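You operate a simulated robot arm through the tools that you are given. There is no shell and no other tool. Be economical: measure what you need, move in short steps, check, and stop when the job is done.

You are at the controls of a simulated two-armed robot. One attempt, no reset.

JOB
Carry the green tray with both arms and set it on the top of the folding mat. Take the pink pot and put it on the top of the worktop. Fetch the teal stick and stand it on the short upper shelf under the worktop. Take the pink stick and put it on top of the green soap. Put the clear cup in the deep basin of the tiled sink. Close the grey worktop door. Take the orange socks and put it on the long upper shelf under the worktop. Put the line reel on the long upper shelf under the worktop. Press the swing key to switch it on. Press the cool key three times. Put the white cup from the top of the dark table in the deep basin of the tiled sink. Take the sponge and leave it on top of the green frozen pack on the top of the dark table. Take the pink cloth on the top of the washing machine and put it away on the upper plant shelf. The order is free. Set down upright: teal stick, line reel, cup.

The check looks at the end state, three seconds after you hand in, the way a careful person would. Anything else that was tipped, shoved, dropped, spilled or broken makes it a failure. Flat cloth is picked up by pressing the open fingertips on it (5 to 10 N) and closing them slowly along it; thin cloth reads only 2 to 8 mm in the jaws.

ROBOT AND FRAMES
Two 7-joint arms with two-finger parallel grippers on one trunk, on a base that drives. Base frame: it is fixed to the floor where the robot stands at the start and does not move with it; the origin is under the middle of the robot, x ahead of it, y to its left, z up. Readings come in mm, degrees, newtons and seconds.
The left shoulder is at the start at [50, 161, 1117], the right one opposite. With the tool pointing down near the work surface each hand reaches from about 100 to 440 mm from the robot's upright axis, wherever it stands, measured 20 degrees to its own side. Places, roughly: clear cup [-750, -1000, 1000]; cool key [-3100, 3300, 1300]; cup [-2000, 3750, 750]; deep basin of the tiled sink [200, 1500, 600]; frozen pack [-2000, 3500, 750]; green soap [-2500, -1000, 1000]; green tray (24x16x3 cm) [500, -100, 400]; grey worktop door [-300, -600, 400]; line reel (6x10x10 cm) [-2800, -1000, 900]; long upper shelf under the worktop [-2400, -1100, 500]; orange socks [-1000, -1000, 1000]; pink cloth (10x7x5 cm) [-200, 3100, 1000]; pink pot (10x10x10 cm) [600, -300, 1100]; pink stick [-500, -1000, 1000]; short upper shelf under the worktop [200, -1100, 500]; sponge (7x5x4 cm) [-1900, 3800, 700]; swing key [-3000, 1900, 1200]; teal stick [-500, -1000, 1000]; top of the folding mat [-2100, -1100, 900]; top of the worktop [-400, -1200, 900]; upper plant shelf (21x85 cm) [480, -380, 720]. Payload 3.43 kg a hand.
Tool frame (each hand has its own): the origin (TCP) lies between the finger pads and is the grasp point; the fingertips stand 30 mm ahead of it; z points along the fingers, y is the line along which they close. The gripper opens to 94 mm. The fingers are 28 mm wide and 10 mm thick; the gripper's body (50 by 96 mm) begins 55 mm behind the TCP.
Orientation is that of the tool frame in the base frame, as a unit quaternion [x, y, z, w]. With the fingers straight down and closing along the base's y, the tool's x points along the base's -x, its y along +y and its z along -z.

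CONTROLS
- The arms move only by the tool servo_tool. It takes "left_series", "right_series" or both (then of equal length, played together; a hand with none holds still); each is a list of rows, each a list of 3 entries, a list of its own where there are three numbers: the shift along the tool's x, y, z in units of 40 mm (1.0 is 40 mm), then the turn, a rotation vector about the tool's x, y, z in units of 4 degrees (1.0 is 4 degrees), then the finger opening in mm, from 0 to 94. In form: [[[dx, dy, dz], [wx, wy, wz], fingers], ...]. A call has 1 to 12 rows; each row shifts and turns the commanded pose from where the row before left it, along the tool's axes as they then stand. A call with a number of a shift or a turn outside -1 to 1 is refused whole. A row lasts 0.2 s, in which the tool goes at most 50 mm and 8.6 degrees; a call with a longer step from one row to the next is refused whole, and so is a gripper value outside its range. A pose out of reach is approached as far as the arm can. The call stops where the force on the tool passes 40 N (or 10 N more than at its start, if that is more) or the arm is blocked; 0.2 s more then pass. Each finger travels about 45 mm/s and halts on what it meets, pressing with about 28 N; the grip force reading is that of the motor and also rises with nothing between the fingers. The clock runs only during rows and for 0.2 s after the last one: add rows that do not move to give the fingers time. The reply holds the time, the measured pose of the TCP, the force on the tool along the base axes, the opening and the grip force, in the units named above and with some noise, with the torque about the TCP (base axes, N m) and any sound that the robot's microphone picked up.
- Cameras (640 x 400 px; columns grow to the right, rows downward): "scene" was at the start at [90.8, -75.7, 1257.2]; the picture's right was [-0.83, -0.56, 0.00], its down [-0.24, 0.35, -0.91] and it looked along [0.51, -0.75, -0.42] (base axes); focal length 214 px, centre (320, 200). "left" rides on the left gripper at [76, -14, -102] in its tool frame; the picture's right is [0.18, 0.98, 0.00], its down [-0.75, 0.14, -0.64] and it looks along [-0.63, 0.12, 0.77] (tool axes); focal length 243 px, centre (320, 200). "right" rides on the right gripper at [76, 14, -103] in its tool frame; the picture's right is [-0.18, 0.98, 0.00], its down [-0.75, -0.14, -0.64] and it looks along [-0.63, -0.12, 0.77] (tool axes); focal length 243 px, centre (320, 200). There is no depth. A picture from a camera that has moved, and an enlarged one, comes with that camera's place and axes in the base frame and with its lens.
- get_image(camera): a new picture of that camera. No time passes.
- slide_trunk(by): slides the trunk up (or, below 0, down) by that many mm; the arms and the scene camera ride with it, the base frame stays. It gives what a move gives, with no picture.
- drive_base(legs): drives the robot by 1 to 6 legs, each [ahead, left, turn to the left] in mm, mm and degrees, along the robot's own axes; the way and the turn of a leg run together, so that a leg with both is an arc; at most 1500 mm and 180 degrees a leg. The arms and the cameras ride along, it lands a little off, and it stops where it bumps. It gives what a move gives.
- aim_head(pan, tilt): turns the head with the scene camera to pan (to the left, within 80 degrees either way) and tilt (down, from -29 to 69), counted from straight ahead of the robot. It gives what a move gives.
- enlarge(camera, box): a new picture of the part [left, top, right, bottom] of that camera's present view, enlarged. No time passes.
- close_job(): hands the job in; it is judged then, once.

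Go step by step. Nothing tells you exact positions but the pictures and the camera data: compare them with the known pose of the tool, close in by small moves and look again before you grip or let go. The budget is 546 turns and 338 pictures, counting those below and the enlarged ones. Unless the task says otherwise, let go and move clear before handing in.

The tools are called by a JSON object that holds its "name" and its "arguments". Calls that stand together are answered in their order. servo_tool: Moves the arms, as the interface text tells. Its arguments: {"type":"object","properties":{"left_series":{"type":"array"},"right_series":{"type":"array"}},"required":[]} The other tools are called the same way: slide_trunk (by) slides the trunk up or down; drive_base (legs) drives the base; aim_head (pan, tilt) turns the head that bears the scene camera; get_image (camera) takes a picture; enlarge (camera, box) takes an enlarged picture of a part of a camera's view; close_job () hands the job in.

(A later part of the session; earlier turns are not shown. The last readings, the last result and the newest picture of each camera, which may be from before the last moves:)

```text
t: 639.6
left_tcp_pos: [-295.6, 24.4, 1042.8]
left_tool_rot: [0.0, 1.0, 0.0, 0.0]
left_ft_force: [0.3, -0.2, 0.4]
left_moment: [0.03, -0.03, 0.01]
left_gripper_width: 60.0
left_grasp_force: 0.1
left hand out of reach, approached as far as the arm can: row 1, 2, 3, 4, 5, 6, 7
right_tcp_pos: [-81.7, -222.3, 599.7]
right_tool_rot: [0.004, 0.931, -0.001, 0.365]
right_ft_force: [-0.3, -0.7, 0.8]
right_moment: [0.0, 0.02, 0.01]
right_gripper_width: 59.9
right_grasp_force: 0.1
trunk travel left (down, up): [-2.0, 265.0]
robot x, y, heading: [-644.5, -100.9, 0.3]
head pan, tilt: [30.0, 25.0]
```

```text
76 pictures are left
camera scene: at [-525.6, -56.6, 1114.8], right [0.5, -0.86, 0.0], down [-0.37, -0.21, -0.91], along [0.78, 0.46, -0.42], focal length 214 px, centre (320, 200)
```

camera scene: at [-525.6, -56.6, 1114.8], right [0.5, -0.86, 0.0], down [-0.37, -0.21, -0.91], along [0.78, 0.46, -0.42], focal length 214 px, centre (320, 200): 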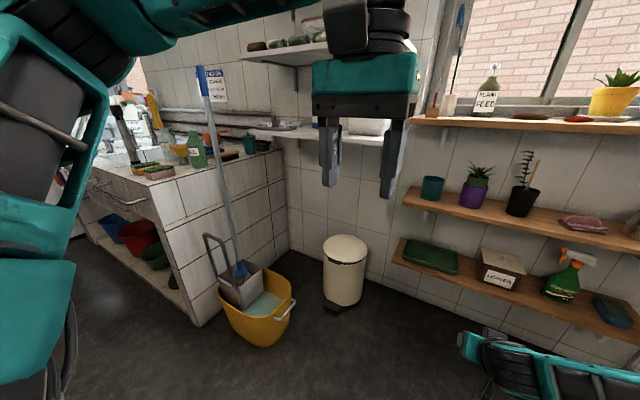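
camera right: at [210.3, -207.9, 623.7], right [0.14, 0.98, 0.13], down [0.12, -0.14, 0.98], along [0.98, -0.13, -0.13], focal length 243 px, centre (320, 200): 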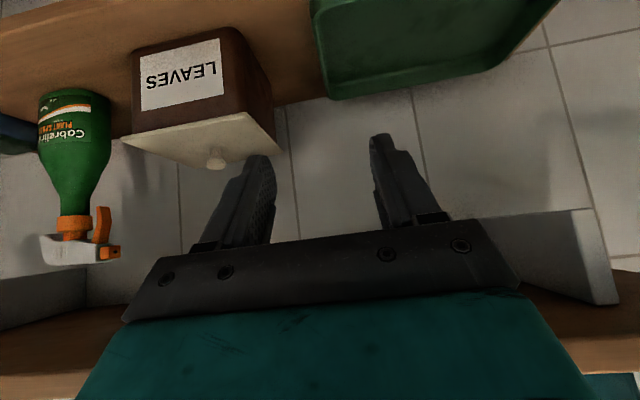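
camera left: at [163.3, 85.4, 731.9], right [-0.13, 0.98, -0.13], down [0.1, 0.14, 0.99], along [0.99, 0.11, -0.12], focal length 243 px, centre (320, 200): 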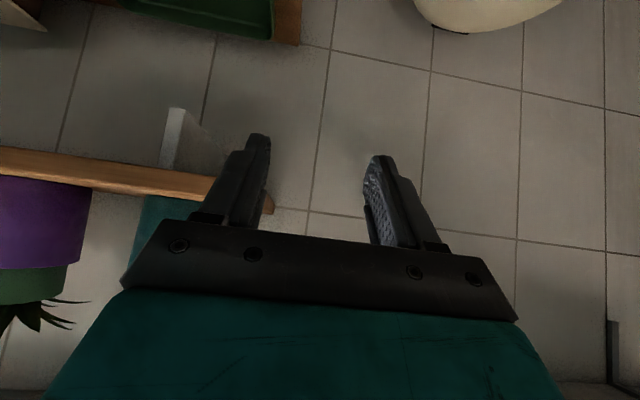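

That worked: now lower it pointing down, then tilt.

{"name": "servo_tool", "arguments": {"left_series": [[[0, 0, 0.9], [0, 0, 0], 60], [[0, 0, 0.9], [0, 0, 0], 60], [[0, 0, 0.9], [0, 0, 0], 60], [[0, 0, 0.9], [0, 0, 0], 60], [[0, 0, 0.9], [0, 0, 0], 60], [[0, 0, 0.9], [0, 0, 0], 60], [[0, 0, 0.9], [0, 0, 0], 60], [[0, 0, 0.9], [0, 0, 0], 60], [[0, 0, 0.9], [0, 0, 0], 60], [[0, 0, 0.9], [0, 0, 0], 60], [[0, 0, 0], [0, 0, 0], 60]]}}

{"name": "servo_tool", "arguments": {"left_series": [[[-0.6, 0, 0], [0, -1, 0], 60], [[-0.6, 0, 0], [0, -1, 0], 60], [[-0.6, 0, 0], [0, -1, 0], 60], [[-0.6, 0, 0], [0, -1, 0], 60], [[-0.6, 0, 0.2], [0, -1, 0], 60], [[-0.5, 0, 0.2], [0, -1, 0], 60], [[-0.5, 0, 0.3], [0, -1, 0], 60], [[-0.4, 0, 0.3], [0, -1, 0], 60], [[-0.4, 0, 0.3], [0, -1, 0], 60], [[0, 0, 0], [0, -1, 0], 60], [[0, 0, 0], [0, -1, 0], 60], [[0, 0, 0], [0, 0, 0], 60]]}}

{"name": "aim_head", "arguments": {"pan": 10, "tilt": 35}}

{"name": "get_image", "arguments": {"camera": "scene"}}

```text
t: 642.0
left_tcp_pos: [-300.1, 47.0, 698.9]
left_tool_rot: [0.0, 1.0, -0.001, -0.001]
left_ft_force: [0.9, 0.7, 0.1]
left_moment: [0.0, 0.03, 0.03]
left_gripper_width: 59.8
left_grasp_force: 0.0
left hand out of reach, approached as far as the arm can: row 9, 10
right_tcp_pos: [-80.3, -223.1, 600.7]
right_tool_rot: [0.004, 0.931, -0.001, 0.365]
right_ft_force: [-0.2, -0.3, -0.2]
right_moment: [-0.02, -0.03, -0.01]
right_gripper_width: 60.0
right_grasp_force: 0.0
trunk travel left (down, up): [-2.0, 265.0]
robot x, y, heading: [-643.5, -103.0, 0.2]
head pan, tilt: [30.0, 25.0]
```

```text
t: 644.6
left_tcp_pos: [-113.4, 85.9, 731.4]
left_tool_rot: [0.001, 0.928, -0.001, 0.374]
left_ft_force: [0.4, -0.1, 0.4]
left_moment: [-0.01, 0.02, 0.01]
left_gripper_width: 60.1
left_grasp_force: 0.0
left hand out of reach, approached as far as the arm can: row 2, 4, 5, 6, 7, 8, 9
right_tcp_pos: [-81.5, -223.7, 600.5]
right_tool_rot: [0.004, 0.931, -0.001, 0.365]
right_ft_force: [-1.0, -1.2, 0.1]
right_moment: [-0.02, 0.01, 0.01]
right_gripper_width: 60.2
right_grasp_force: 0.1
trunk travel left (down, up): [-2.0, 265.0]
robot x, y, heading: [-640.9, -105.0, 0.4]
head pan, tilt: [30.0, 25.0]
```

```text
t: 645.4
left_tcp_pos: [-113.0, 85.7, 731.8]
left_tool_rot: [0.001, 0.928, -0.001, 0.373]
left_ft_force: [-0.5, 0.4, 0.3]
left_moment: [0.0, 0.03, 0.0]
left_gripper_width: 60.0
left_grasp_force: 0.0
right_tcp_pos: [-79.6, -222.2, 600.8]
right_tool_rot: [0.003, 0.931, -0.001, 0.365]
right_ft_force: [-0.2, -0.6, -0.5]
right_moment: [0.01, 0.01, -0.01]
right_gripper_width: 59.9
right_grasp_force: 0.1
trunk travel left (down, up): [-2.0, 265.0]
robot x, y, heading: [-642.4, -102.0, 0.0]
head pan, tilt: [10.0, 35.0]
```

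```text
75 pictures are left
camera scene: at [-518.4, -87.3, 1099.1], right [0.18, -0.98, 0.0], down [-0.56, -0.1, -0.82], along [0.81, 0.14, -0.57], focal length 214 px, centre (320, 200)
```

scene: 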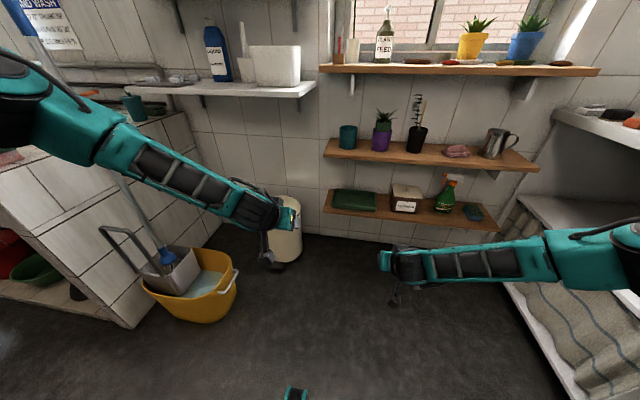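

I retrace the earlier successful sequence: tool-down, up to shoulder height, tilt there, then in/forward and down.

{"name": "servo_tool", "arguments": {"left_series": [[[0.3, 0, -0.3], [0, 1, 0], 60], [[0.3, 0, -0.3], [0, 1, 0], 60], [[0.3, 0, -0.3], [0, 1, 0], 60], [[0.3, 0, -0.3], [0, 1, 0], 60], [[0.3, -0.3, -0.3], [0, 1, 0], 60], [[0.3, -0.3, -0.3], [0, 1, 0], 60], [[0.3, -0.3, -0.2], [0, 1, 0], 60], [[0.4, -0.3, 0], [0, 1, 0], 60], [[0.4, -0.3, 0], [0, 1, 0], 60], [[0.4, -0.4, 0], [0, 1, 0], 60], [[0, -0.4, 0], [0, 1, 0], 60], [[0, 0, 0], [0, 0, 0], 60]]}}

{"name": "servo_tool", "arguments": {"left_series": [[[0, 0, 0.8], [0, 0, 0], 60], [[0, 0, 0.8], [0, 0, 0], 60], [[0, 0, 0.8], [0, 0, 0], 60], [[0, -0.5, 0.6], [0, 0, 0], 60], [[-0.6, -0.5, 0], [0, 0, 0], 60], [[-0.6, 0, 0], [0, 0, 0], 60], [[-0.6, 0, 0], [0, 0, 0], 60], [[-0.6, 0, 0], [0, 0, 0], 60], [[0, 0, 0], [0, 0, 0], 60]]}}

{"name": "get_image", "arguments": {"camera": "scene"}}

```text
t: 648.0
left_tcp_pos: [-278.8, 18.0, 754.6]
left_tool_rot: [0.001, 1.0, -0.001, -0.001]
left_ft_force: [0.0, -0.9, -0.6]
left_moment: [0.01, -0.01, -0.01]
left_gripper_width: 60.2
left_grasp_force: 0.1
left hand out of reach, approached as far as the arm can: row 10, 11
right_tcp_pos: [-81.6, -223.7, 600.1]
right_tool_rot: [0.004, 0.931, -0.001, 0.365]
right_ft_force: [0.9, 0.1, -0.9]
right_moment: [0.01, 0.02, 0.02]
right_gripper_width: 60.1
right_grasp_force: 0.1
trunk travel left (down, up): [-2.0, 265.0]
robot x, y, heading: [-645.6, -100.4, 0.3]
head pan, tilt: [10.0, 35.0]
```

```text
t: 650.0
left_tcp_pos: [-212.8, 73.0, 715.4]
left_tool_rot: [0.001, 1.0, 0.0, -0.001]
left_ft_force: [-0.3, -0.4, -0.6]
left_moment: [0.04, 0.01, 0.01]
left_gripper_width: 59.8
left_grasp_force: 0.1
left hand out of reach, approached as far as the arm can: row 1, 2, 3, 4, 5, 6, 7, 8
right_tcp_pos: [-80.1, -223.6, 599.7]
right_tool_rot: [0.005, 0.931, -0.001, 0.364]
right_ft_force: [0.6, -0.5, -0.5]
right_moment: [-0.03, -0.04, 0.02]
right_gripper_width: 60.2
right_grasp_force: 0.0
trunk travel left (down, up): [-2.0, 265.0]
robot x, y, heading: [-643.9, -101.2, 0.3]
head pan, tilt: [10.0, 35.0]
```

```text
74 pictures are left
camera scene: at [-518.4, -87.3, 1099.1], right [0.18, -0.98, 0.0], down [-0.56, -0.1, -0.82], along [0.81, 0.14, -0.57], focal length 214 px, centre (320, 200)
```

scene: 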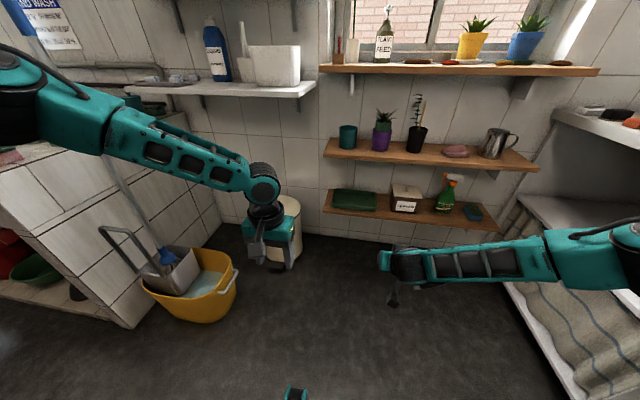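

{"name": "servo_tool", "arguments": {"left_series": [[[0.3, 0, -0.9], [0, 0, 0], 60], [[0.3, 0, -0.9], [0, 0, 0], 60], [[0.2, 0, -0.9], [0, 0, 0], 60], [[0, 0, -1], [0, 0, 0], 60], [[0, 0, -1], [0, 0, 0], 60], [[0, 0, -1], [0, 0, 0], 60], [[0, 0, -1], [0, 0, 0], 60], [[0, 0, -1], [0, 0, 0], 60], [[0, 0, -1], [0, 0, 0], 60], [[0, 0, -1], [0, 0, 0], 60], [[0, 0, -1], [0, 0, 0], 60], [[0, 0, -1], [0, 0, 0], 60]]}}

{"name": "get_image", "arguments": {"camera": "scene"}}

```text
t: 652.6
left_tcp_pos: [-268.6, 99.2, 1150.2]
left_tool_rot: [0.0, 1.0, 0.0, -0.001]
left_ft_force: [0.5, -0.1, 0.2]
left_moment: [-0.01, 0.01, 0.0]
left_gripper_width: 60.0
left_grasp_force: 0.1
left hand out of reach, approached as far as the arm can: row 11, 12
right_tcp_pos: [-81.4, -223.2, 601.0]
right_tool_rot: [0.004, 0.932, -0.001, 0.364]
right_ft_force: [-0.2, -0.8, -0.8]
right_moment: [0.03, 0.0, 0.01]
right_gripper_width: 60.0
right_grasp_force: 0.0
trunk travel left (down, up): [-2.0, 265.0]
robot x, y, heading: [-642.1, -105.3, 0.1]
head pan, tilt: [10.0, 35.0]
```

```text
73 pictures are left
camera scene: at [-518.5, -87.3, 1099.0], right [0.18, -0.98, 0.0], down [-0.56, -0.1, -0.82], along [0.81, 0.14, -0.57], focal length 214 px, centre (320, 200)
```

scene: 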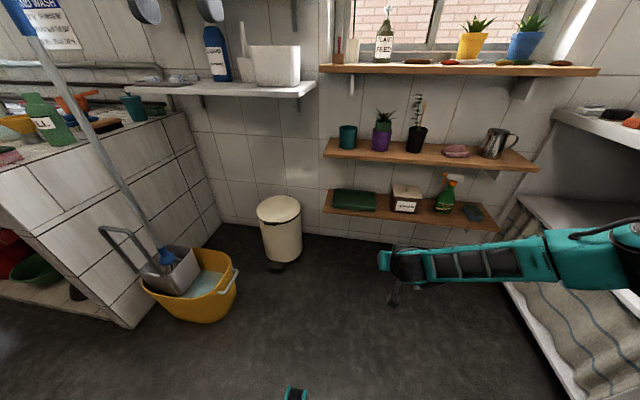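

{"name": "servo_tool", "arguments": {"left_series": [[[0, 0, 0.8], [0, 0, 0], 60], [[0, 0, 0.8], [0, -1, 0], 60], [[0, 0, 0.3], [0, -1, 0], 60], [[0, 0, 0], [0, -1, 0], 60], [[0, 0, 0], [0, -1, 0], 60], [[0, 0, 0], [0, -1, 0], 60], [[0, 0, 0], [0, -1, 0], 60], [[0, 0, 0], [0, -1, 0], 60], [[0, 0, 0], [0, -1, 0], 60], [[0, 0, 0], [0, -1, 0], 60], [[0, 0, 0], [0, -1, 0], 60], [[0, 0, 0], [0, -1, 0], 60]]}}

{"name": "servo_tool", "arguments": {"left_series": [[[0, -0.45, 0.9], [0, 0, 0], 60], [[0, -0.45, 0.9], [0, 0, 0], 60], [[0, -0.45, 0.9], [0, 0, 0], 60], [[0, -0.45, 0.9], [0, 0, 0], 60], [[0, -0.45, 0.9], [0, 0, 0], 60], [[0, -0.45, 0.9], [0, 0, 0], 60], [[0, 0, 0], [0, 0, 0], 60]]}}

{"name": "get_image", "arguments": {"camera": "scene"}}

```text
t: 655.2
left_tcp_pos: [-267.3, 97.2, 1073.1]
left_tool_rot: [0.0, 0.928, 0.0, 0.373]
left_ft_force: [0.2, 0.0, -0.1]
left_moment: [0.02, -0.02, -0.01]
left_gripper_width: 59.9
left_grasp_force: 0.1
right_tcp_pos: [-81.3, -223.3, 600.2]
right_tool_rot: [0.004, 0.931, -0.001, 0.365]
right_ft_force: [-0.1, -0.7, -0.8]
right_moment: [0.02, 0.0, -0.02]
right_gripper_width: 59.9
right_grasp_force: 0.1
trunk travel left (down, up): [-2.0, 265.0]
robot x, y, heading: [-645.2, -106.4, 0.2]
head pan, tilt: [10.0, 35.0]
```

```text
t: 656.8
left_tcp_pos: [-121.0, -3.5, 917.9]
left_tool_rot: [0.0, 0.928, 0.0, 0.374]
left_ft_force: [-0.5, -0.6, 0.1]
left_moment: [0.0, -0.01, -0.03]
left_gripper_width: 59.7
left_grasp_force: 0.1
left hand out of reach, approached as far as the arm can: row 6
right_tcp_pos: [-81.8, -223.2, 599.4]
right_tool_rot: [0.004, 0.931, -0.001, 0.364]
right_ft_force: [-0.4, 0.5, -0.6]
right_moment: [0.01, 0.03, -0.03]
right_gripper_width: 59.9
right_grasp_force: 0.0
trunk travel left (down, up): [-2.0, 265.0]
robot x, y, heading: [-643.9, -106.3, 0.2]
head pan, tilt: [10.0, 35.0]
```

```text
72 pictures are left
camera scene: at [-518.3, -87.3, 1099.0], right [0.18, -0.98, 0.0], down [-0.56, -0.1, -0.82], along [0.81, 0.14, -0.57], focal length 214 px, centre (320, 200)
```

scene: 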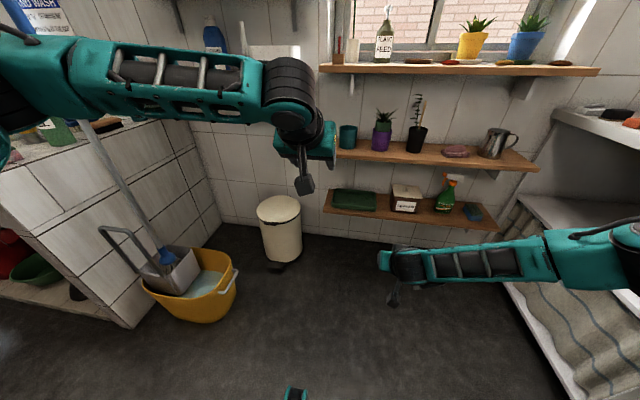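

{"name": "servo_tool", "arguments": {"left_series": [[[-0.7, 0, 0.66], [0, 0, 0], 60], [[-0.7, -0.2, 0.66], [0, 0, 0], 60], [[-0.5, -0.2, 0.5], [0, 0, 0], 60], [[0.6, 0, 0.66], [0, 0, 0], 60], [[0.6, 0, 0.66], [0, 0, 0], 60], [[0.6, 0, 0.66], [0, 0, 0], 60], [[0.6, 0, 0.66], [0, 0, 0], 60], [[0.6, 0, 0.66], [0, 0, 0], 60], [[0.6, 0, 0.66], [0, 0, 0], 60], [[0.6, 0, 0.66], [0, 0, 0], 60], [[0.6, 0, 0.66], [0, 0, 0], 60], [[0, 0, 0], [0, 0, 0], 60]]}}

{"name": "get_image", "arguments": {"camera": "scene"}}

```text
t: 659.4
left_tcp_pos: [-104.5, 117.9, 708.1]
left_tool_rot: [0.001, 0.928, -0.001, 0.374]
left_ft_force: [-0.7, 0.4, -0.3]
left_moment: [-0.01, 0.05, 0.01]
left_gripper_width: 60.0
left_grasp_force: 0.1
left hand out of reach, approached as far as the arm can: row 1, 2, 3, 4, 5, 6, 7, 8, 9, 10, 11
right_tcp_pos: [-80.1, -222.8, 600.0]
right_tool_rot: [0.004, 0.931, -0.002, 0.365]
right_ft_force: [0.2, -0.7, -0.5]
right_moment: [-0.01, 0.02, 0.01]
right_gripper_width: 60.1
right_grasp_force: 0.0
trunk travel left (down, up): [-2.0, 265.0]
robot x, y, heading: [-642.9, -103.4, 0.4]
head pan, tilt: [10.0, 35.0]
```

```text
71 pictures are left
camera scene: at [-518.4, -87.3, 1099.1], right [0.18, -0.98, 0.0], down [-0.56, -0.1, -0.82], along [0.81, 0.14, -0.57], focal length 214 px, centre (320, 200)
```

scene: 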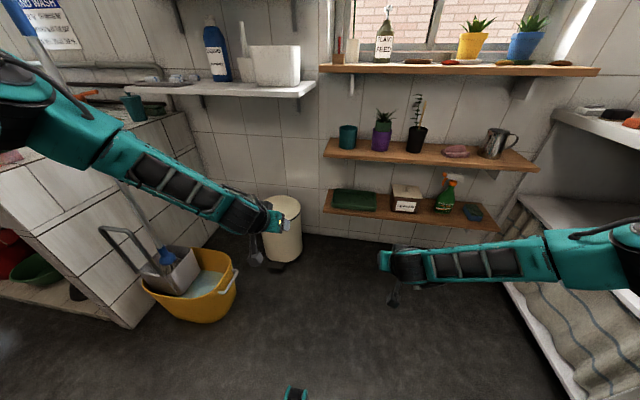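

{"name": "servo_tool", "arguments": {"left_series": [[[-0.4, 0, 0.75], [0, 0, 0], 60], [[-0.6, 0, 0.75], [0, 0, 0], 60], [[-0.6, 0, 0.6], [0, 0, 0], 60], [[-0.6, 0, 0.6], [0, 0, 0], 60], [[0, 0, 0], [0, 0, 0], 60]]}}

{"name": "get_image", "arguments": {"camera": "scene"}}

```text
t: 660.6
left_tcp_pos: [-16.9, 156.4, 752.3]
left_tool_rot: [0.001, 0.927, -0.001, 0.374]
left_ft_force: [-0.3, -0.3, 0.1]
left_moment: [-0.01, -0.01, -0.02]
left_gripper_width: 60.0
left_grasp_force: 0.1
left hand out of reach, approached as far as the arm can: row 1, 2, 3, 4
right_tcp_pos: [-81.1, -223.9, 600.9]
right_tool_rot: [0.004, 0.931, -0.001, 0.365]
right_ft_force: [-0.2, 0.3, -0.1]
right_moment: [-0.02, 0.0, -0.02]
right_gripper_width: 59.8
right_grasp_force: 0.1
trunk travel left (down, up): [-2.0, 265.0]
robot x, y, heading: [-643.9, -105.1, 0.5]
head pan, tilt: [10.0, 35.0]
```

```text
70 pictures are left
camera scene: at [-518.4, -87.3, 1099.1], right [0.18, -0.98, 0.0], down [-0.56, -0.1, -0.82], along [0.81, 0.14, -0.57], focal length 214 px, centre (320, 200)
```

scene: 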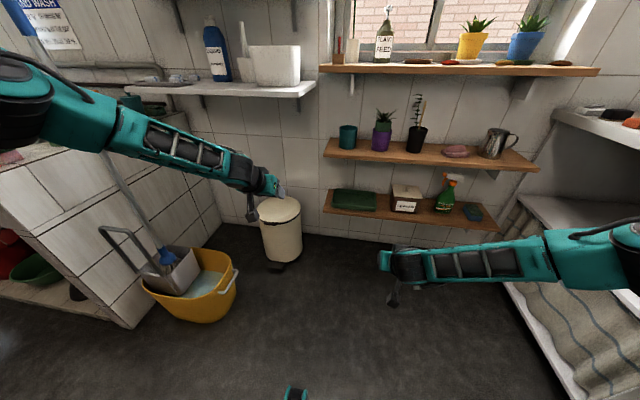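

{"name": "servo_tool", "arguments": {"left_series": [[[-0.3, 0.3, -0.2], [0, -1, 0], 60], [[-0.3, 0.3, -0.2], [0, -1, 0], 60], [[-0.4, 0.3, 0], [0, -1, 0], 60], [[-0.4, 0.3, 0], [0, -1, 0], 60], [[-0.4, 0.3, 0], [0, -1, 0], 60], [[-0.4, 0.3, 0], [0, -1, 0], 60], [[-0.4, 0, 0], [0, -1, 0], 60], [[-0.4, 0, 0], [0, -1, 0], 60], [[-0.4, 0, 0], [0, -1, 0], 60], [[0, 0, 0], [0, -1, 0], 60], [[0, 0, 0], [0, -1, 0], 60], [[0, 0, 0], [0, 0, 0], 60]]}}

{"name": "get_image", "arguments": {"camera": "scene"}}

```text
t: 663.2
left_tcp_pos: [38.7, 230.5, 877.8]
left_tool_rot: [0.001, 0.719, -0.001, 0.695]
left_ft_force: [1.0, -0.2, 0.2]
left_moment: [-0.01, 0.03, -0.01]
left_gripper_width: 60.0
left_grasp_force: 0.0
right_tcp_pos: [-80.8, -223.3, 598.6]
right_tool_rot: [0.004, 0.931, 0.0, 0.365]
right_ft_force: [-0.1, -0.4, 1.0]
right_moment: [0.01, -0.01, -0.02]
right_gripper_width: 60.0
right_grasp_force: 0.0
trunk travel left (down, up): [-2.0, 265.0]
robot x, y, heading: [-645.9, -100.4, 0.1]
head pan, tilt: [10.0, 35.0]
```

```text
69 pictures are left
camera scene: at [-518.4, -87.3, 1099.1], right [0.18, -0.98, 0.0], down [-0.56, -0.1, -0.82], along [0.81, 0.14, -0.57], focal length 214 px, centre (320, 200)
```

scene: 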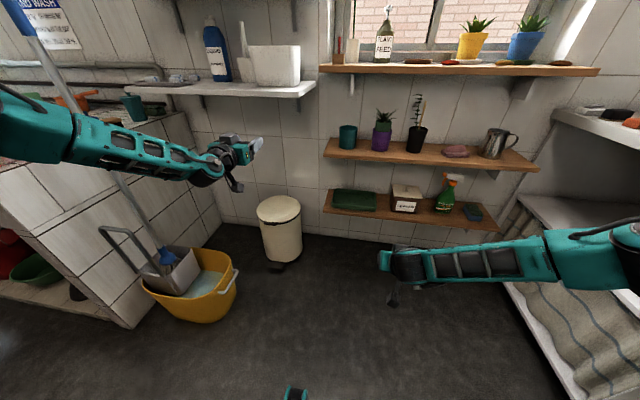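

{"name": "servo_tool", "arguments": {"left_series": [[[0, -0.9, 0], [0, 0, 0], 60], [[0, -0.9, 0], [0, 0, 0], 60], [[0, -0.9, 0], [0, 0, 0], 60], [[0, -0.9, 0], [0, 0, 0], 60], [[0, -0.9, 0], [0, 0, 0], 60], [[0, -0.9, 0], [0, 0, 0], 60], [[0, 0, 0], [0, 0, 0], 60]]}}

{"name": "servo_tool", "arguments": {"left_series": [[[0.8, 0, 0], [0, 0, 0], 60], [[0.8, 0, 0], [0, 0, 0], 60], [[0.8, 0, 0], [0, 0, 0], 60], [[0.8, 0, 0], [0, 0, 0], 60], [[0.8, 0, 0], [0, 0, 0], 60], [[0, 0, 0], [0, 0, 0], 60]]}}

{"name": "get_image", "arguments": {"camera": "scene"}}

```text
t: 664.8
left_tcp_pos: [-9.0, 65.5, 922.1]
left_tool_rot: [0.002, 0.721, -0.001, 0.693]
left_ft_force: [-0.4, -0.3, 0.1]
left_moment: [-0.03, 0.0, 0.0]
left_gripper_width: 60.1
left_grasp_force: 0.1
left hand out of reach, approached as far as the arm can: row 3, 4, 5, 6
right_tcp_pos: [-81.5, -223.2, 599.7]
right_tool_rot: [0.004, 0.931, -0.001, 0.365]
right_ft_force: [-0.2, 0.0, -0.9]
right_moment: [-0.01, 0.01, 0.0]
right_gripper_width: 59.8
right_grasp_force: 0.0
trunk travel left (down, up): [-2.0, 265.0]
robot x, y, heading: [-646.4, -103.0, 0.3]
head pan, tilt: [10.0, 35.0]
```

```text
t: 666.2
left_tcp_pos: [-56.4, 124.3, 828.8]
left_tool_rot: [0.001, 0.721, -0.001, 0.693]
left_ft_force: [0.1, 0.8, -0.2]
left_moment: [0.02, 0.0, -0.02]
left_gripper_width: 60.1
left_grasp_force: 0.0
left hand out of reach, approached as far as the arm can: row 1, 2, 3, 4, 5
right_tcp_pos: [-81.7, -223.8, 599.0]
right_tool_rot: [0.004, 0.931, -0.001, 0.365]
right_ft_force: [0.1, -0.4, 0.8]
right_moment: [0.01, -0.01, 0.01]
right_gripper_width: 59.8
right_grasp_force: 0.1
trunk travel left (down, up): [-2.0, 265.0]
robot x, y, heading: [-648.5, -105.4, -0.0]
head pan, tilt: [10.0, 35.0]
```

```text
68 pictures are left
camera scene: at [-518.4, -87.3, 1099.1], right [0.18, -0.98, 0.0], down [-0.56, -0.1, -0.82], along [0.81, 0.14, -0.57], focal length 214 px, centre (320, 200)
```

scene: 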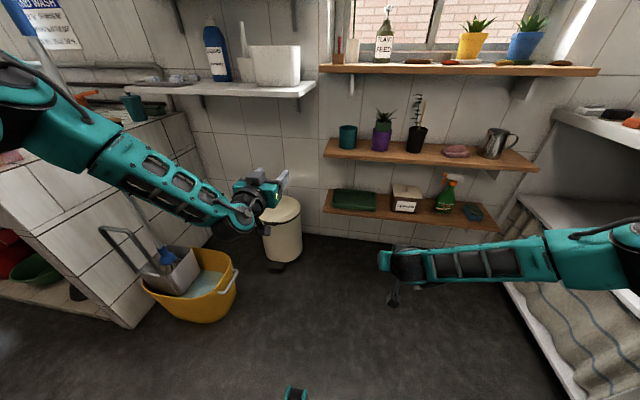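

{"name": "servo_tool", "arguments": {"left_series": [[[-0.6, 0.6, 0.3], [0, 0, 0], 60], [[-0.6, 0.6, 0.6], [0, 0, 0], 60], [[-0.6, 0.6, 0.6], [0, 0, 0], 60], [[-0.6, 0, 0.9], [0, 0, 0], 60], [[-0.6, 0, 0.9], [0, 0, 0], 60], [[-0.6, 0, 0.9], [0, 0, 0], 60], [[-0.4, 0, 0.9], [0, 0, 0], 60], [[0, 0, 0.9], [0, 0, 0], 60], [[0, 0, 0.9], [0, 0, 0], 60], [[0, 0, 0.9], [0, 0, 0], 60], [[0, 0, 0], [0, 0, 0], 60]]}}

{"name": "aim_head", "arguments": {"pan": 35, "tilt": 20}}

{"name": "get_image", "arguments": {"camera": "scene"}}

```text
t: 668.6
left_tcp_pos: [124.6, 224.7, 1004.2]
left_tool_rot: [0.002, 0.721, -0.001, 0.693]
left_ft_force: [0.1, -0.3, -0.7]
left_moment: [0.02, 0.02, 0.01]
left_gripper_width: 59.5
left_grasp_force: 0.1
left hand out of reach, approached as far as the arm can: row 6, 7, 8, 9, 10
right_tcp_pos: [-81.2, -223.4, 600.6]
right_tool_rot: [0.003, 0.931, -0.001, 0.365]
right_ft_force: [-0.5, -0.1, -0.1]
right_moment: [0.0, -0.01, -0.04]
right_gripper_width: 60.1
right_grasp_force: 0.0
trunk travel left (down, up): [-2.0, 265.0]
robot x, y, heading: [-644.5, -100.4, 0.4]
head pan, tilt: [10.0, 35.0]
```

```text
t: 669.5
left_tcp_pos: [124.2, 224.3, 1003.3]
left_tool_rot: [0.001, 0.72, 0.0, 0.694]
left_ft_force: [-0.3, 0.1, -0.2]
left_moment: [0.01, 0.01, 0.02]
left_gripper_width: 60.2
left_grasp_force: 0.1
right_tcp_pos: [-81.1, -223.6, 600.0]
right_tool_rot: [0.004, 0.931, -0.001, 0.365]
right_ft_force: [0.5, 0.3, 0.8]
right_moment: [-0.03, 0.0, 0.03]
right_gripper_width: 60.0
right_grasp_force: 0.0
trunk travel left (down, up): [-2.0, 265.0]
robot x, y, heading: [-645.5, -100.7, 0.1]
head pan, tilt: [35.0, 20.0]
```

```text
67 pictures are left
camera scene: at [-528.9, -49.3, 1122.9], right [0.58, -0.82, 0.0], down [-0.28, -0.2, -0.94], along [0.77, 0.54, -0.34], focal length 214 px, centre (320, 200)
```

scene: 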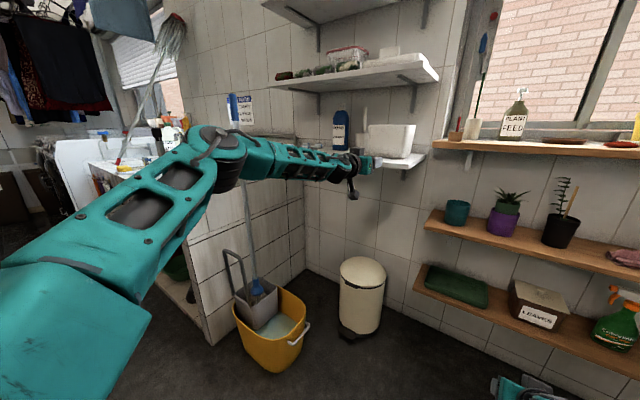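

{"name": "servo_tool", "arguments": {"left_series": [[[0.9, -0.4, 0], [0, 0, 0], 60], [[0.9, -0.4, 0], [0, 0, 0], 60], [[0.9, -0.4, 0], [0, 0, 0], 60], [[0.9, -0.4, 0], [0, 0, 0], 60], [[0.9, -0.4, 0], [0, 0, 0], 60], [[0.9, -0.4, 0], [0, 0, 0], 60], [[0.9, -0.4, 0], [0, 0, 0], 60], [[0.9, -0.4, 0], [0, 0, 0], 60], [[0, 0, 0], [0, 0, 0], 60]]}}

{"name": "get_image", "arguments": {"camera": "scene"}}

```text
t: 671.5
left_tcp_pos: [-14.3, 162.6, 829.1]
left_tool_rot: [0.001, 0.72, 0.0, 0.694]
left_ft_force: [-0.1, 0.0, 0.2]
left_moment: [0.01, -0.01, 0.05]
left_gripper_width: 60.2
left_grasp_force: 0.1
left hand out of reach, approached as far as the arm can: row 1, 2, 3, 4, 5, 6, 7, 8
right_tcp_pos: [-80.8, -223.0, 599.4]
right_tool_rot: [0.003, 0.931, -0.001, 0.365]
right_ft_force: [-0.2, -0.4, 0.7]
right_moment: [-0.01, 0.0, 0.02]
right_gripper_width: 60.0
right_grasp_force: 0.0
trunk travel left (down, up): [-2.0, 265.0]
robot x, y, heading: [-642.1, -104.8, 0.6]
head pan, tilt: [35.0, 20.0]
```

```text
66 pictures are left
camera scene: at [-529.0, -49.2, 1122.9], right [0.58, -0.82, 0.0], down [-0.28, -0.2, -0.94], along [0.77, 0.54, -0.34], focal length 214 px, centre (320, 200)
```

scene: 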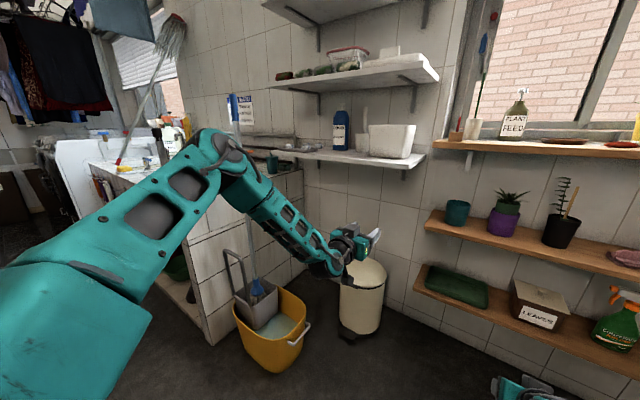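

I try unwinding the left arm through a low, wide-left pose.

{"name": "servo_tool", "arguments": {"left_series": [[[0, 0.7, -0.5], [0, 1, 0], 60], [[0, 0.7, -0.5], [0, 1, 0], 60], [[0, 0.7, -0.5], [0, 1, 0], 60], [[0, 0.7, -0.5], [0, 1, 0], 60], [[0, 0.7, -0.5], [0, 1, 0], 60], [[0, 0.7, -0.5], [0, 1, 0], 60], [[0.2, 0.6, -0.4], [0, 1, 0], 60], [[0.2, 0.6, -0.4], [0, 1, 0], 60], [[0.3, 0.4, -0.3], [0, 1, 0], 60], [[0.4, 0, -0.2], [0, 1, 0], 60], [[0.5, 0, 0], [0, 1, 0], 60], [[0.5, 0, 0], [0, 1, 0], 60]]}}

{"name": "servo_tool", "arguments": {"left_series": [[[0.6, 0, 0], [0, 1, 0], 60], [[0.6, 0, 0], [0, 1, 0], 60], [[0.5, 0, 0.2], [0, 1, 0], 60], [[0.4, 0, 0.4], [0, 1, 0], 60], [[0.3, 0, 0.6], [0, 1, 0], 60], [[0, 0, 0.8], [0, 1, 0], 60], [[0, 0, 0.8], [0, 1, 0], 60], [[0, 0, 0.8], [0, 1, 0], 60], [[0, 0, 0.8], [0, 1, 0], 60], [[0, 0, 0.8], [0, 1, 0], 60], [[0, 0, 0.8], [0, 1, 0], 60], [[0, 0, 0.8], [0, 0, 0], 60]]}}

{"name": "get_image", "arguments": {"camera": "scene"}}

```text
t: 674.1
left_tcp_pos: [-229.2, 395.9, 815.1]
left_tool_rot: [0.001, 0.941, 0.0, 0.34]
left_ft_force: [-1.1, 0.1, -0.8]
left_moment: [0.03, -0.02, -0.02]
left_gripper_width: 59.9
left_grasp_force: 0.2
right_tcp_pos: [-79.5, -223.8, 599.7]
right_tool_rot: [0.004, 0.931, -0.002, 0.364]
right_ft_force: [-0.7, -0.3, -0.7]
right_moment: [0.03, 0.0, 0.0]
right_gripper_width: 59.8
right_grasp_force: 0.1
trunk travel left (down, up): [-2.0, 265.0]
robot x, y, heading: [-645.8, -100.5, 0.3]
head pan, tilt: [35.0, 20.0]
```

```text
t: 676.7
left_tcp_pos: [-261.9, 403.8, 594.9]
left_tool_rot: [0.005, 1.0, -0.012, -0.004]
left_ft_force: [0.4, 0.0, -0.4]
left_moment: [0.01, 0.0, 0.02]
left_gripper_width: 59.9
left_grasp_force: 0.1
left hand out of reach, approached as far as the arm can: row 9, 10, 11, 12
right_tcp_pos: [-80.0, -222.5, 600.3]
right_tool_rot: [0.003, 0.931, -0.001, 0.365]
right_ft_force: [-0.6, 0.3, 0.4]
right_moment: [-0.02, 0.01, 0.01]
right_gripper_width: 59.7
right_grasp_force: 0.0
trunk travel left (down, up): [-2.0, 265.0]
robot x, y, heading: [-645.3, -104.6, 0.4]
head pan, tilt: [35.0, 20.0]
```

```text
65 pictures are left
camera scene: at [-529.0, -49.2, 1122.9], right [0.58, -0.82, 0.0], down [-0.28, -0.2, -0.94], along [0.77, 0.54, -0.34], focal length 214 px, centre (320, 200)
```

scene: 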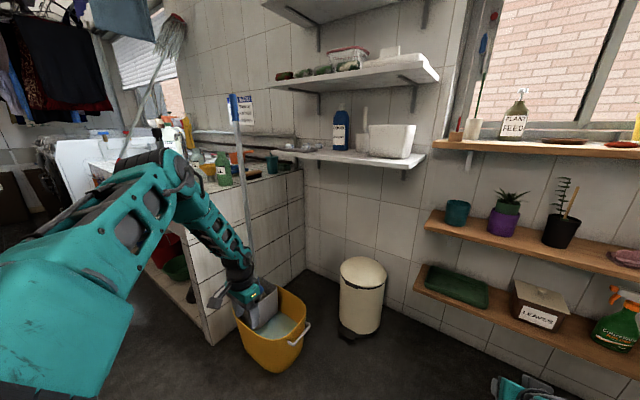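

{"name": "servo_tool", "arguments": {"left_series": [[[0, -0.6, -0.9], [0, 0, 0], 60], [[0, -0.6, -0.9], [0, 0, 0], 60], [[0, -0.6, -0.9], [0, 0, 0], 60], [[0, -0.6, -0.9], [0, 0, 0], 60], [[0, -0.6, -0.9], [0, 0, 0], 60], [[0, -0.6, -0.9], [0, 0, 0], 60], [[0, -0.6, -0.9], [0, 0, 0], 60], [[0, -0.6, -0.9], [0, 0, 0], 60], [[0, -0.6, -0.9], [0, 0, 0], 60], [[0, -0.6, -0.9], [0, 0, 0], 60], [[0, -0.6, -0.9], [0, 0, 0], 60], [[0, -0.6, -0.9], [0, 0, 0], 60]]}}

{"name": "servo_tool", "arguments": {"left_series": [[[0, -0.6, -0.5], [0, 0, -1], 60], [[0, -0.6, -0.5], [0, 0, -1], 60], [[0, 0, 0], [0, 0, -1], 60], [[0, 0, 0], [0, 0, -1], 60], [[0, 0, 0], [0, 0, -1], 60], [[0, 0, 0], [0, 0, -1], 60], [[0, 0, 0], [0, 0, -1], 60], [[0, 0, 0], [0, 0, -1], 60], [[0, 0, 0], [0, 0, -1], 60], [[0, 0, 0], [0, 0, -1], 60], [[0, 0, 0], [0, 0, -1], 60], [[0, 0, 0], [0, 0, -1], 60]]}}

{"name": "servo_tool", "arguments": {"left_series": [[[0, 0, 0], [0, 0, -1], 60], [[0, 0, 0], [0, 0, -1], 60], [[0, 0, 0], [0, 0, -1], 60], [[0, 0, 0], [0, 0, -1], 60], [[0, 0, 0], [0, 0, -1], 60], [[0, 0, 0], [0, 0, -1], 60], [[0, 0, 0], [0, 0, -1], 60], [[0, 0, 0], [0, 0, -1], 60], [[0, 0, 0], [0, 0, -1], 60], [[0, 0, 0], [0, 0, -1], 60], [[0, 0, 0], [0, 0, -0.5], 60]]}}

{"name": "servo_tool", "arguments": {"left_series": [[[0.5, -0.8, 0], [0, 0, 0], 60], [[0.5, -0.8, 0], [0, 0, 0], 60], [[0.5, -0.8, 0], [0, 0, 0], 60], [[0.5, -0.8, 0], [0, 0, 0], 60], [[0.5, -0.8, 0], [0, 0, 0], 60], [[0.5, -0.5, 0], [0, 0, 0], 60], [[0.5, 0, 0], [0, 0, 0], 60], [[0, 0, 0], [0, 0, 0], 60]]}}

{"name": "get_image", "arguments": {"camera": "scene"}}

```text
t: 679.3
left_tcp_pos: [-257.9, 330.6, 1022.4]
left_tool_rot: [0.008, 1.0, -0.014, -0.004]
left_ft_force: [0.1, 0.1, -0.9]
left_moment: [0.03, -0.04, 0.01]
left_gripper_width: 60.3
left_grasp_force: 0.0
left hand out of reach, approached as far as the arm can: row 5, 6, 7, 8, 9, 10, 11, 12
right_tcp_pos: [-79.7, -223.3, 599.9]
right_tool_rot: [0.004, 0.931, -0.001, 0.364]
right_ft_force: [-0.1, -0.4, -0.5]
right_moment: [-0.01, 0.0, 0.0]
right_gripper_width: 59.7
right_grasp_force: 0.0
trunk travel left (down, up): [-2.0, 265.0]
robot x, y, heading: [-643.0, -101.7, 0.3]
head pan, tilt: [35.0, 20.0]
```

```text
t: 681.9
left_tcp_pos: [-251.6, 515.8, 1063.8]
left_tool_rot: [-0.391, 0.92, -0.008, -0.008]
left_ft_force: [0.1, 0.0, 0.7]
left_moment: [-0.04, -0.02, 0.0]
left_gripper_width: 59.9
left_grasp_force: 0.1
left hand out of reach, approached as far as the arm can: row 1, 2, 3, 4, 5, 6, 7, 8, 9, 10, 11, 12
right_tcp_pos: [-80.3, -223.3, 599.8]
right_tool_rot: [0.003, 0.931, 0.0, 0.365]
right_ft_force: [0.0, 0.4, -0.6]
right_moment: [0.0, 0.01, -0.03]
right_gripper_width: 59.9
right_grasp_force: 0.1
trunk travel left (down, up): [-2.0, 265.0]
robot x, y, heading: [-643.0, -103.9, 0.3]
head pan, tilt: [35.0, 20.0]
```

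```text
t: 684.3
left_tcp_pos: [-376.8, 566.6, 1012.3]
left_tool_rot: [-0.683, 0.73, -0.012, -0.018]
left_ft_force: [0.2, 0.9, -0.6]
left_moment: [0.03, -0.02, 0.01]
left_gripper_width: 60.2
left_grasp_force: 0.1
left hand out of reach, approached as far as the arm can: row 1, 2, 3, 4, 5, 6, 7, 8, 9, 10, 11
right_tcp_pos: [-81.8, -222.0, 601.6]
right_tool_rot: [0.003, 0.931, 0.0, 0.365]
right_ft_force: [0.0, -0.9, 0.1]
right_moment: [0.0, -0.01, 0.03]
right_gripper_width: 59.8
right_grasp_force: 0.1
trunk travel left (down, up): [-2.0, 265.0]
robot x, y, heading: [-642.2, -108.2, 0.0]
head pan, tilt: [35.0, 20.0]
```

```text
t: 686.1
left_tcp_pos: [-373.5, 567.4, 1007.5]
left_tool_rot: [-0.683, 0.73, -0.012, -0.018]
left_ft_force: [0.5, 0.0, -0.5]
left_moment: [-0.03, -0.01, 0.0]
left_gripper_width: 60.2
left_grasp_force: 0.1
left hand out of reach, approached as far as the arm can: row 1, 2, 3, 4, 5, 6, 7
right_tcp_pos: [-81.5, -224.1, 598.9]
right_tool_rot: [0.004, 0.931, -0.001, 0.365]
right_ft_force: [-0.6, 0.0, 0.4]
right_moment: [-0.02, 0.02, 0.01]
right_gripper_width: 60.2
right_grasp_force: 0.0
trunk travel left (down, up): [-2.0, 265.0]
robot x, y, heading: [-645.5, -106.6, 0.1]
head pan, tilt: [35.0, 20.0]
```

```text
64 pictures are left
camera scene: at [-529.0, -49.2, 1122.9], right [0.58, -0.82, 0.0], down [-0.28, -0.2, -0.94], along [0.77, 0.54, -0.34], focal length 214 px, centre (320, 200)
```

scene: 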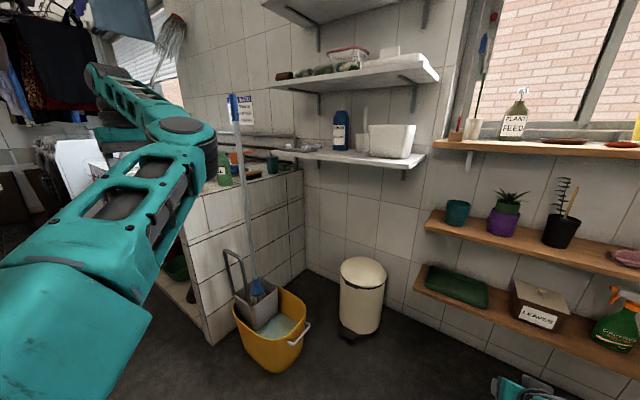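

{"name": "servo_tool", "arguments": {"left_series": [[[-0.92, 0.34, 0.2], [0, 0, 0], 60], [[-0.92, 0.34, 0.2], [0, 0, 0], 60], [[-0.92, 0.34, 0.2], [0, 0, 0], 60], [[-0.92, 0.34, 0.2], [0, 0, 0], 60], [[-0.92, 0.34, 0.2], [0, 0, 0], 60], [[-0.92, 0.34, 0.2], [0, 0, 0], 60], [[-0.92, 0.34, 0.2], [0, 0, 0], 60], [[-0.92, 0.34, 0.2], [0, 0, 0], 60], [[-0.92, 0.34, 0.2], [0, 0, 0], 60], [[0, 0, 0], [0, 0, 1], 60], [[0, 0, 0], [0, 0, 1], 60], [[0, 0, 0], [0, 0, 1], 60]]}}

{"name": "servo_tool", "arguments": {"left_series": [[[0, 0, 0], [0, 0, 1], 60], [[0, 0, 0], [0, 0, 1], 60], [[0, 0, 0], [0, 0, 1], 60], [[0, 0, 0], [0, 0, 1], 60], [[0, 0, 0], [0, 0, 1], 60], [[0, 0, 0], [0, 0, 1], 60], [[0, 0, 0], [0, 0, 1], 60], [[0, 0, 0], [0, 0, 1], 60], [[0, 0, 0], [0, 0, 1], 60], [[0, 0, 0], [0, 0, 1], 60], [[0, 0, 0], [0, 0, 1], 60], [[0, 0, 0], [0, 0, 1], 60]]}}

{"name": "servo_tool", "arguments": {"left_series": [[[0, 0, 0], [0, 0, 1], 60], [[0, 0, 0], [0, 0, 1], 60], [[0, 0, 0], [0, 0, 1], 60], [[0, 0, 0], [0, 0, 1], 60], [[0, 0, 0], [0, 0, 1], 60], [[0, 0, 0], [0, 0, 1], 60], [[0, 0, 0], [0, 0, 0.5], 60], [[0, 0, 0], [0, 0, 0], 60]]}}

{"name": "get_image", "arguments": {"camera": "scene"}}

```text
t: 688.7
left_tcp_pos: [-455.8, 666.3, 907.6]
left_tool_rot: [-0.602, 0.798, -0.013, -0.017]
left_ft_force: [-0.1, 0.2, -0.2]
left_moment: [-0.04, 0.0, 0.04]
left_gripper_width: 60.0
left_grasp_force: 0.1
left hand out of reach, approached as far as the arm can: row 1, 2, 3, 4, 5, 6, 7, 8, 9
right_tcp_pos: [-81.0, -222.6, 601.0]
right_tool_rot: [0.004, 0.931, -0.001, 0.365]
right_ft_force: [-0.1, 0.3, -0.3]
right_moment: [-0.02, -0.02, -0.03]
right_gripper_width: 60.0
right_grasp_force: 0.0
trunk travel left (down, up): [-2.0, 265.0]
robot x, y, heading: [-639.2, -102.8, 0.2]
head pan, tilt: [35.0, 20.0]
```

```text
t: 691.3
left_tcp_pos: [-455.4, 663.2, 908.9]
left_tool_rot: [-0.226, 0.974, -0.02, -0.01]
left_ft_force: [0.9, 0.4, 1.1]
left_moment: [0.0, 0.01, 0.0]
left_gripper_width: 60.0
left_grasp_force: 0.0
right_tcp_pos: [-80.8, -223.1, 600.1]
right_tool_rot: [0.003, 0.931, 0.0, 0.365]
right_ft_force: [0.0, -0.1, -0.2]
right_moment: [0.01, 0.01, 0.01]
right_gripper_width: 60.2
right_grasp_force: 0.2
trunk travel left (down, up): [-2.0, 265.0]
robot x, y, heading: [-646.1, -103.5, 0.3]
head pan, tilt: [35.0, 20.0]
```

```text
t: 693.1
left_tcp_pos: [-456.0, 662.4, 908.5]
left_tool_rot: [-0.001, 1.0, -0.022, -0.006]
left_ft_force: [0.3, -0.2, -0.4]
left_moment: [0.0, 0.02, 0.0]
left_gripper_width: 60.2
left_grasp_force: 0.1
right_tcp_pos: [-79.9, -224.0, 599.1]
right_tool_rot: [0.004, 0.931, -0.001, 0.365]
right_ft_force: [-0.8, -0.1, 0.7]
right_moment: [0.0, -0.01, 0.04]
right_gripper_width: 59.8
right_grasp_force: 0.1
trunk travel left (down, up): [-2.0, 265.0]
robot x, y, heading: [-640.5, -101.3, 0.3]
head pan, tilt: [35.0, 20.0]
```

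```text
63 pictures are left
camera scene: at [-529.0, -49.2, 1122.9], right [0.58, -0.82, 0.0], down [-0.28, -0.2, -0.94], along [0.77, 0.54, -0.34], focal length 214 px, centre (320, 200)
```

scene: 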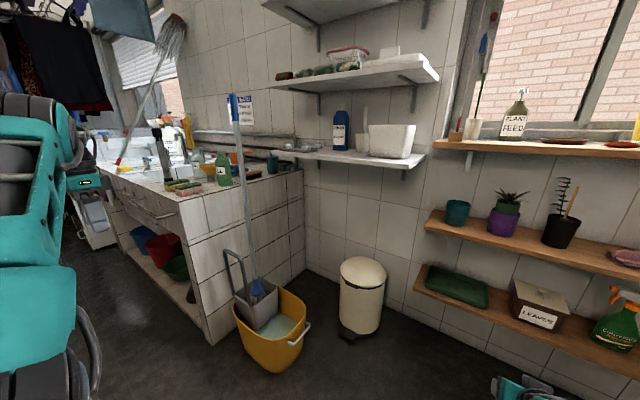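

{"name": "servo_tool", "arguments": {"left_series": [[[0, -0.2, 0.9], [0, 0, 0], 60], [[0, -0.2, 0.9], [0, 0, 0], 60], [[0, -0.2, 0.9], [0, 0, 0], 60], [[0, -0.2, 0.9], [0, 0, 0], 60], [[0, -0.2, 0.9], [0, 0, 0], 60], [[0, -0.3, 0.9], [0, 0, 0], 60], [[0, -0.3, 0.9], [0, 0, 0], 60], [[0, -0.3, 0.9], [0, 0, 0], 60], [[0, -0.3, 0.9], [0, 0, 0], 60], [[0, -0.3, 0.9], [0, 0, 0], 60]]}}

{"name": "servo_tool", "arguments": {"left_series": [[[-0.6, -0.8, 0], [0, 0, 0], 60], [[-0.6, -0.8, 0], [0, 0, 0], 60], [[-0.6, -0.8, 0], [0, 0, 0], 60], [[-0.6, -0.8, 0], [0, 0, 0], 60], [[-0.6, -0.8, 0], [0, 0, 0], 60], [[-0.6, -0.8, 0], [0, 0, 0], 60], [[-0.6, -0.8, 0], [0, 0, 0], 60], [[-0.6, -0.8, 0], [0, 0, 0], 60], [[-0.6, -0.8, 0], [0, 0, 0], 60], [[-0.6, -0.8, 0], [0, 0, 0], 60], [[0, 0, 0], [0, 0, 0], 60]]}}

{"name": "get_image", "arguments": {"camera": "scene"}}

```text
t: 695.3
left_tcp_pos: [-459.5, 550.3, 554.5]
left_tool_rot: [-0.002, 1.0, -0.021, -0.006]
left_ft_force: [0.5, -0.8, 1.0]
left_moment: [-0.01, 0.04, -0.01]
left_gripper_width: 60.1
left_grasp_force: 0.1
right_tcp_pos: [-79.7, -222.4, 600.0]
right_tool_rot: [0.004, 0.931, -0.001, 0.365]
right_ft_force: [-0.1, -0.5, 0.4]
right_moment: [0.03, -0.01, -0.01]
right_gripper_width: 60.2
right_grasp_force: 0.0
trunk travel left (down, up): [-2.0, 265.0]
robot x, y, heading: [-641.2, -101.7, 0.3]
head pan, tilt: [35.0, 20.0]
```

```text
t: 697.7
left_tcp_pos: [-235.2, 286.9, 600.2]
left_tool_rot: [0.001, 1.0, -0.031, -0.005]
left_ft_force: [-0.7, 1.4, -0.9]
left_moment: [-0.01, -0.02, 0.0]
left_gripper_width: 60.0
left_grasp_force: 0.1
left hand out of reach, approached as far as the arm can: row 6, 7, 8, 9, 10
right_tcp_pos: [-82.4, -224.0, 600.7]
right_tool_rot: [0.003, 0.931, 0.0, 0.364]
right_ft_force: [-0.6, 1.0, 0.2]
right_moment: [0.01, -0.02, 0.02]
right_gripper_width: 60.2
right_grasp_force: 0.0
trunk travel left (down, up): [-2.0, 265.0]
robot x, y, heading: [-643.6, -103.8, 0.2]
head pan, tilt: [35.0, 20.0]
```

```text
62 pictures are left
camera scene: at [-529.0, -49.3, 1122.9], right [0.58, -0.82, 0.0], down [-0.28, -0.2, -0.94], along [0.77, 0.54, -0.34], focal length 214 px, centre (320, 200)
```

scene: 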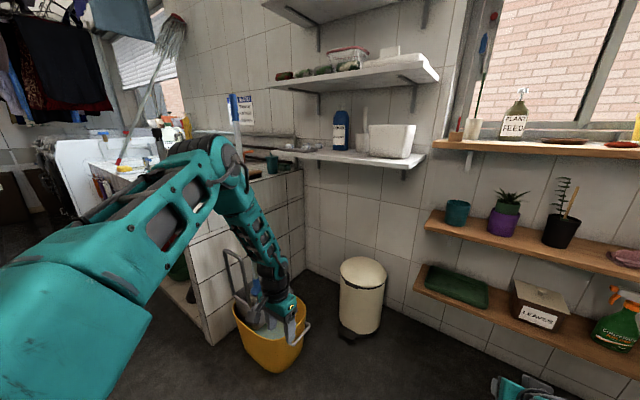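

{"name": "servo_tool", "arguments": {"left_series": [[[-0.9, 0.5, 0.5], [0, 0, 0], 60], [[-0.9, 0.5, 0.5], [0, 0, 0], 60], [[-0.38, -0.8, 0], [0, 0, 0], 60], [[-0.38, -0.8, 0], [0, 0, 0], 60], [[-0.38, -0.8, 0], [0, 0, 0], 60], [[-0.2, -0.71, 0], [0, 0, 0], 60], [[-0.2, -0.71, 0], [0, 0, 0], 60], [[-0.2, -0.71, 0], [0, 0, 0], 60], [[-0.1, -0.56, 0], [0, 0, 0], 60], [[-0.1, -0.56, 0], [0, 0, 0], 60], [[0, 0, 0], [0, 0, 0], 60]]}}

{"name": "get_image", "arguments": {"camera": "scene"}}

```text
t: 700.1
left_tcp_pos: [-194.7, 299.4, 623.0]
left_tool_rot: [-0.001, 1.0, -0.024, -0.005]
left_ft_force: [-0.3, -0.3, -0.2]
left_moment: [0.02, 0.05, 0.0]
left_gripper_width: 60.0
left_grasp_force: 0.0
left hand out of reach, approached as far as the arm can: row 1, 2, 3, 4, 5, 6, 7, 8, 9, 10
right_tcp_pos: [-81.4, -223.9, 601.1]
right_tool_rot: [0.004, 0.931, -0.001, 0.365]
right_ft_force: [-0.2, -0.4, -0.5]
right_moment: [-0.01, 0.01, 0.03]
right_gripper_width: 60.1
right_grasp_force: 0.0
trunk travel left (down, up): [-2.0, 265.0]
robot x, y, heading: [-642.4, -101.9, 0.4]
head pan, tilt: [35.0, 20.0]
```

```text
61 pictures are left
camera scene: at [-529.0, -49.2, 1122.9], right [0.58, -0.82, 0.0], down [-0.28, -0.2, -0.94], along [0.77, 0.54, -0.34], focal length 214 px, centre (320, 200)
```

scene: 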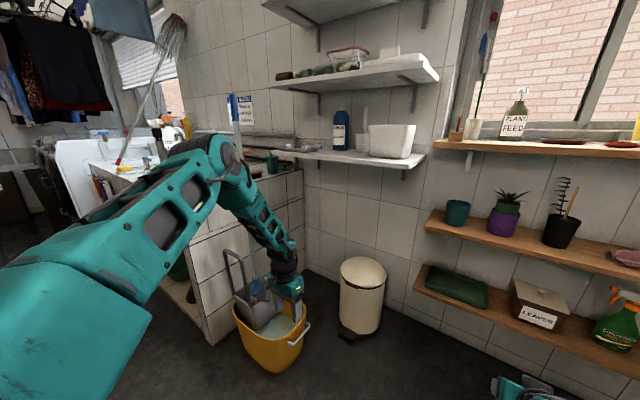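

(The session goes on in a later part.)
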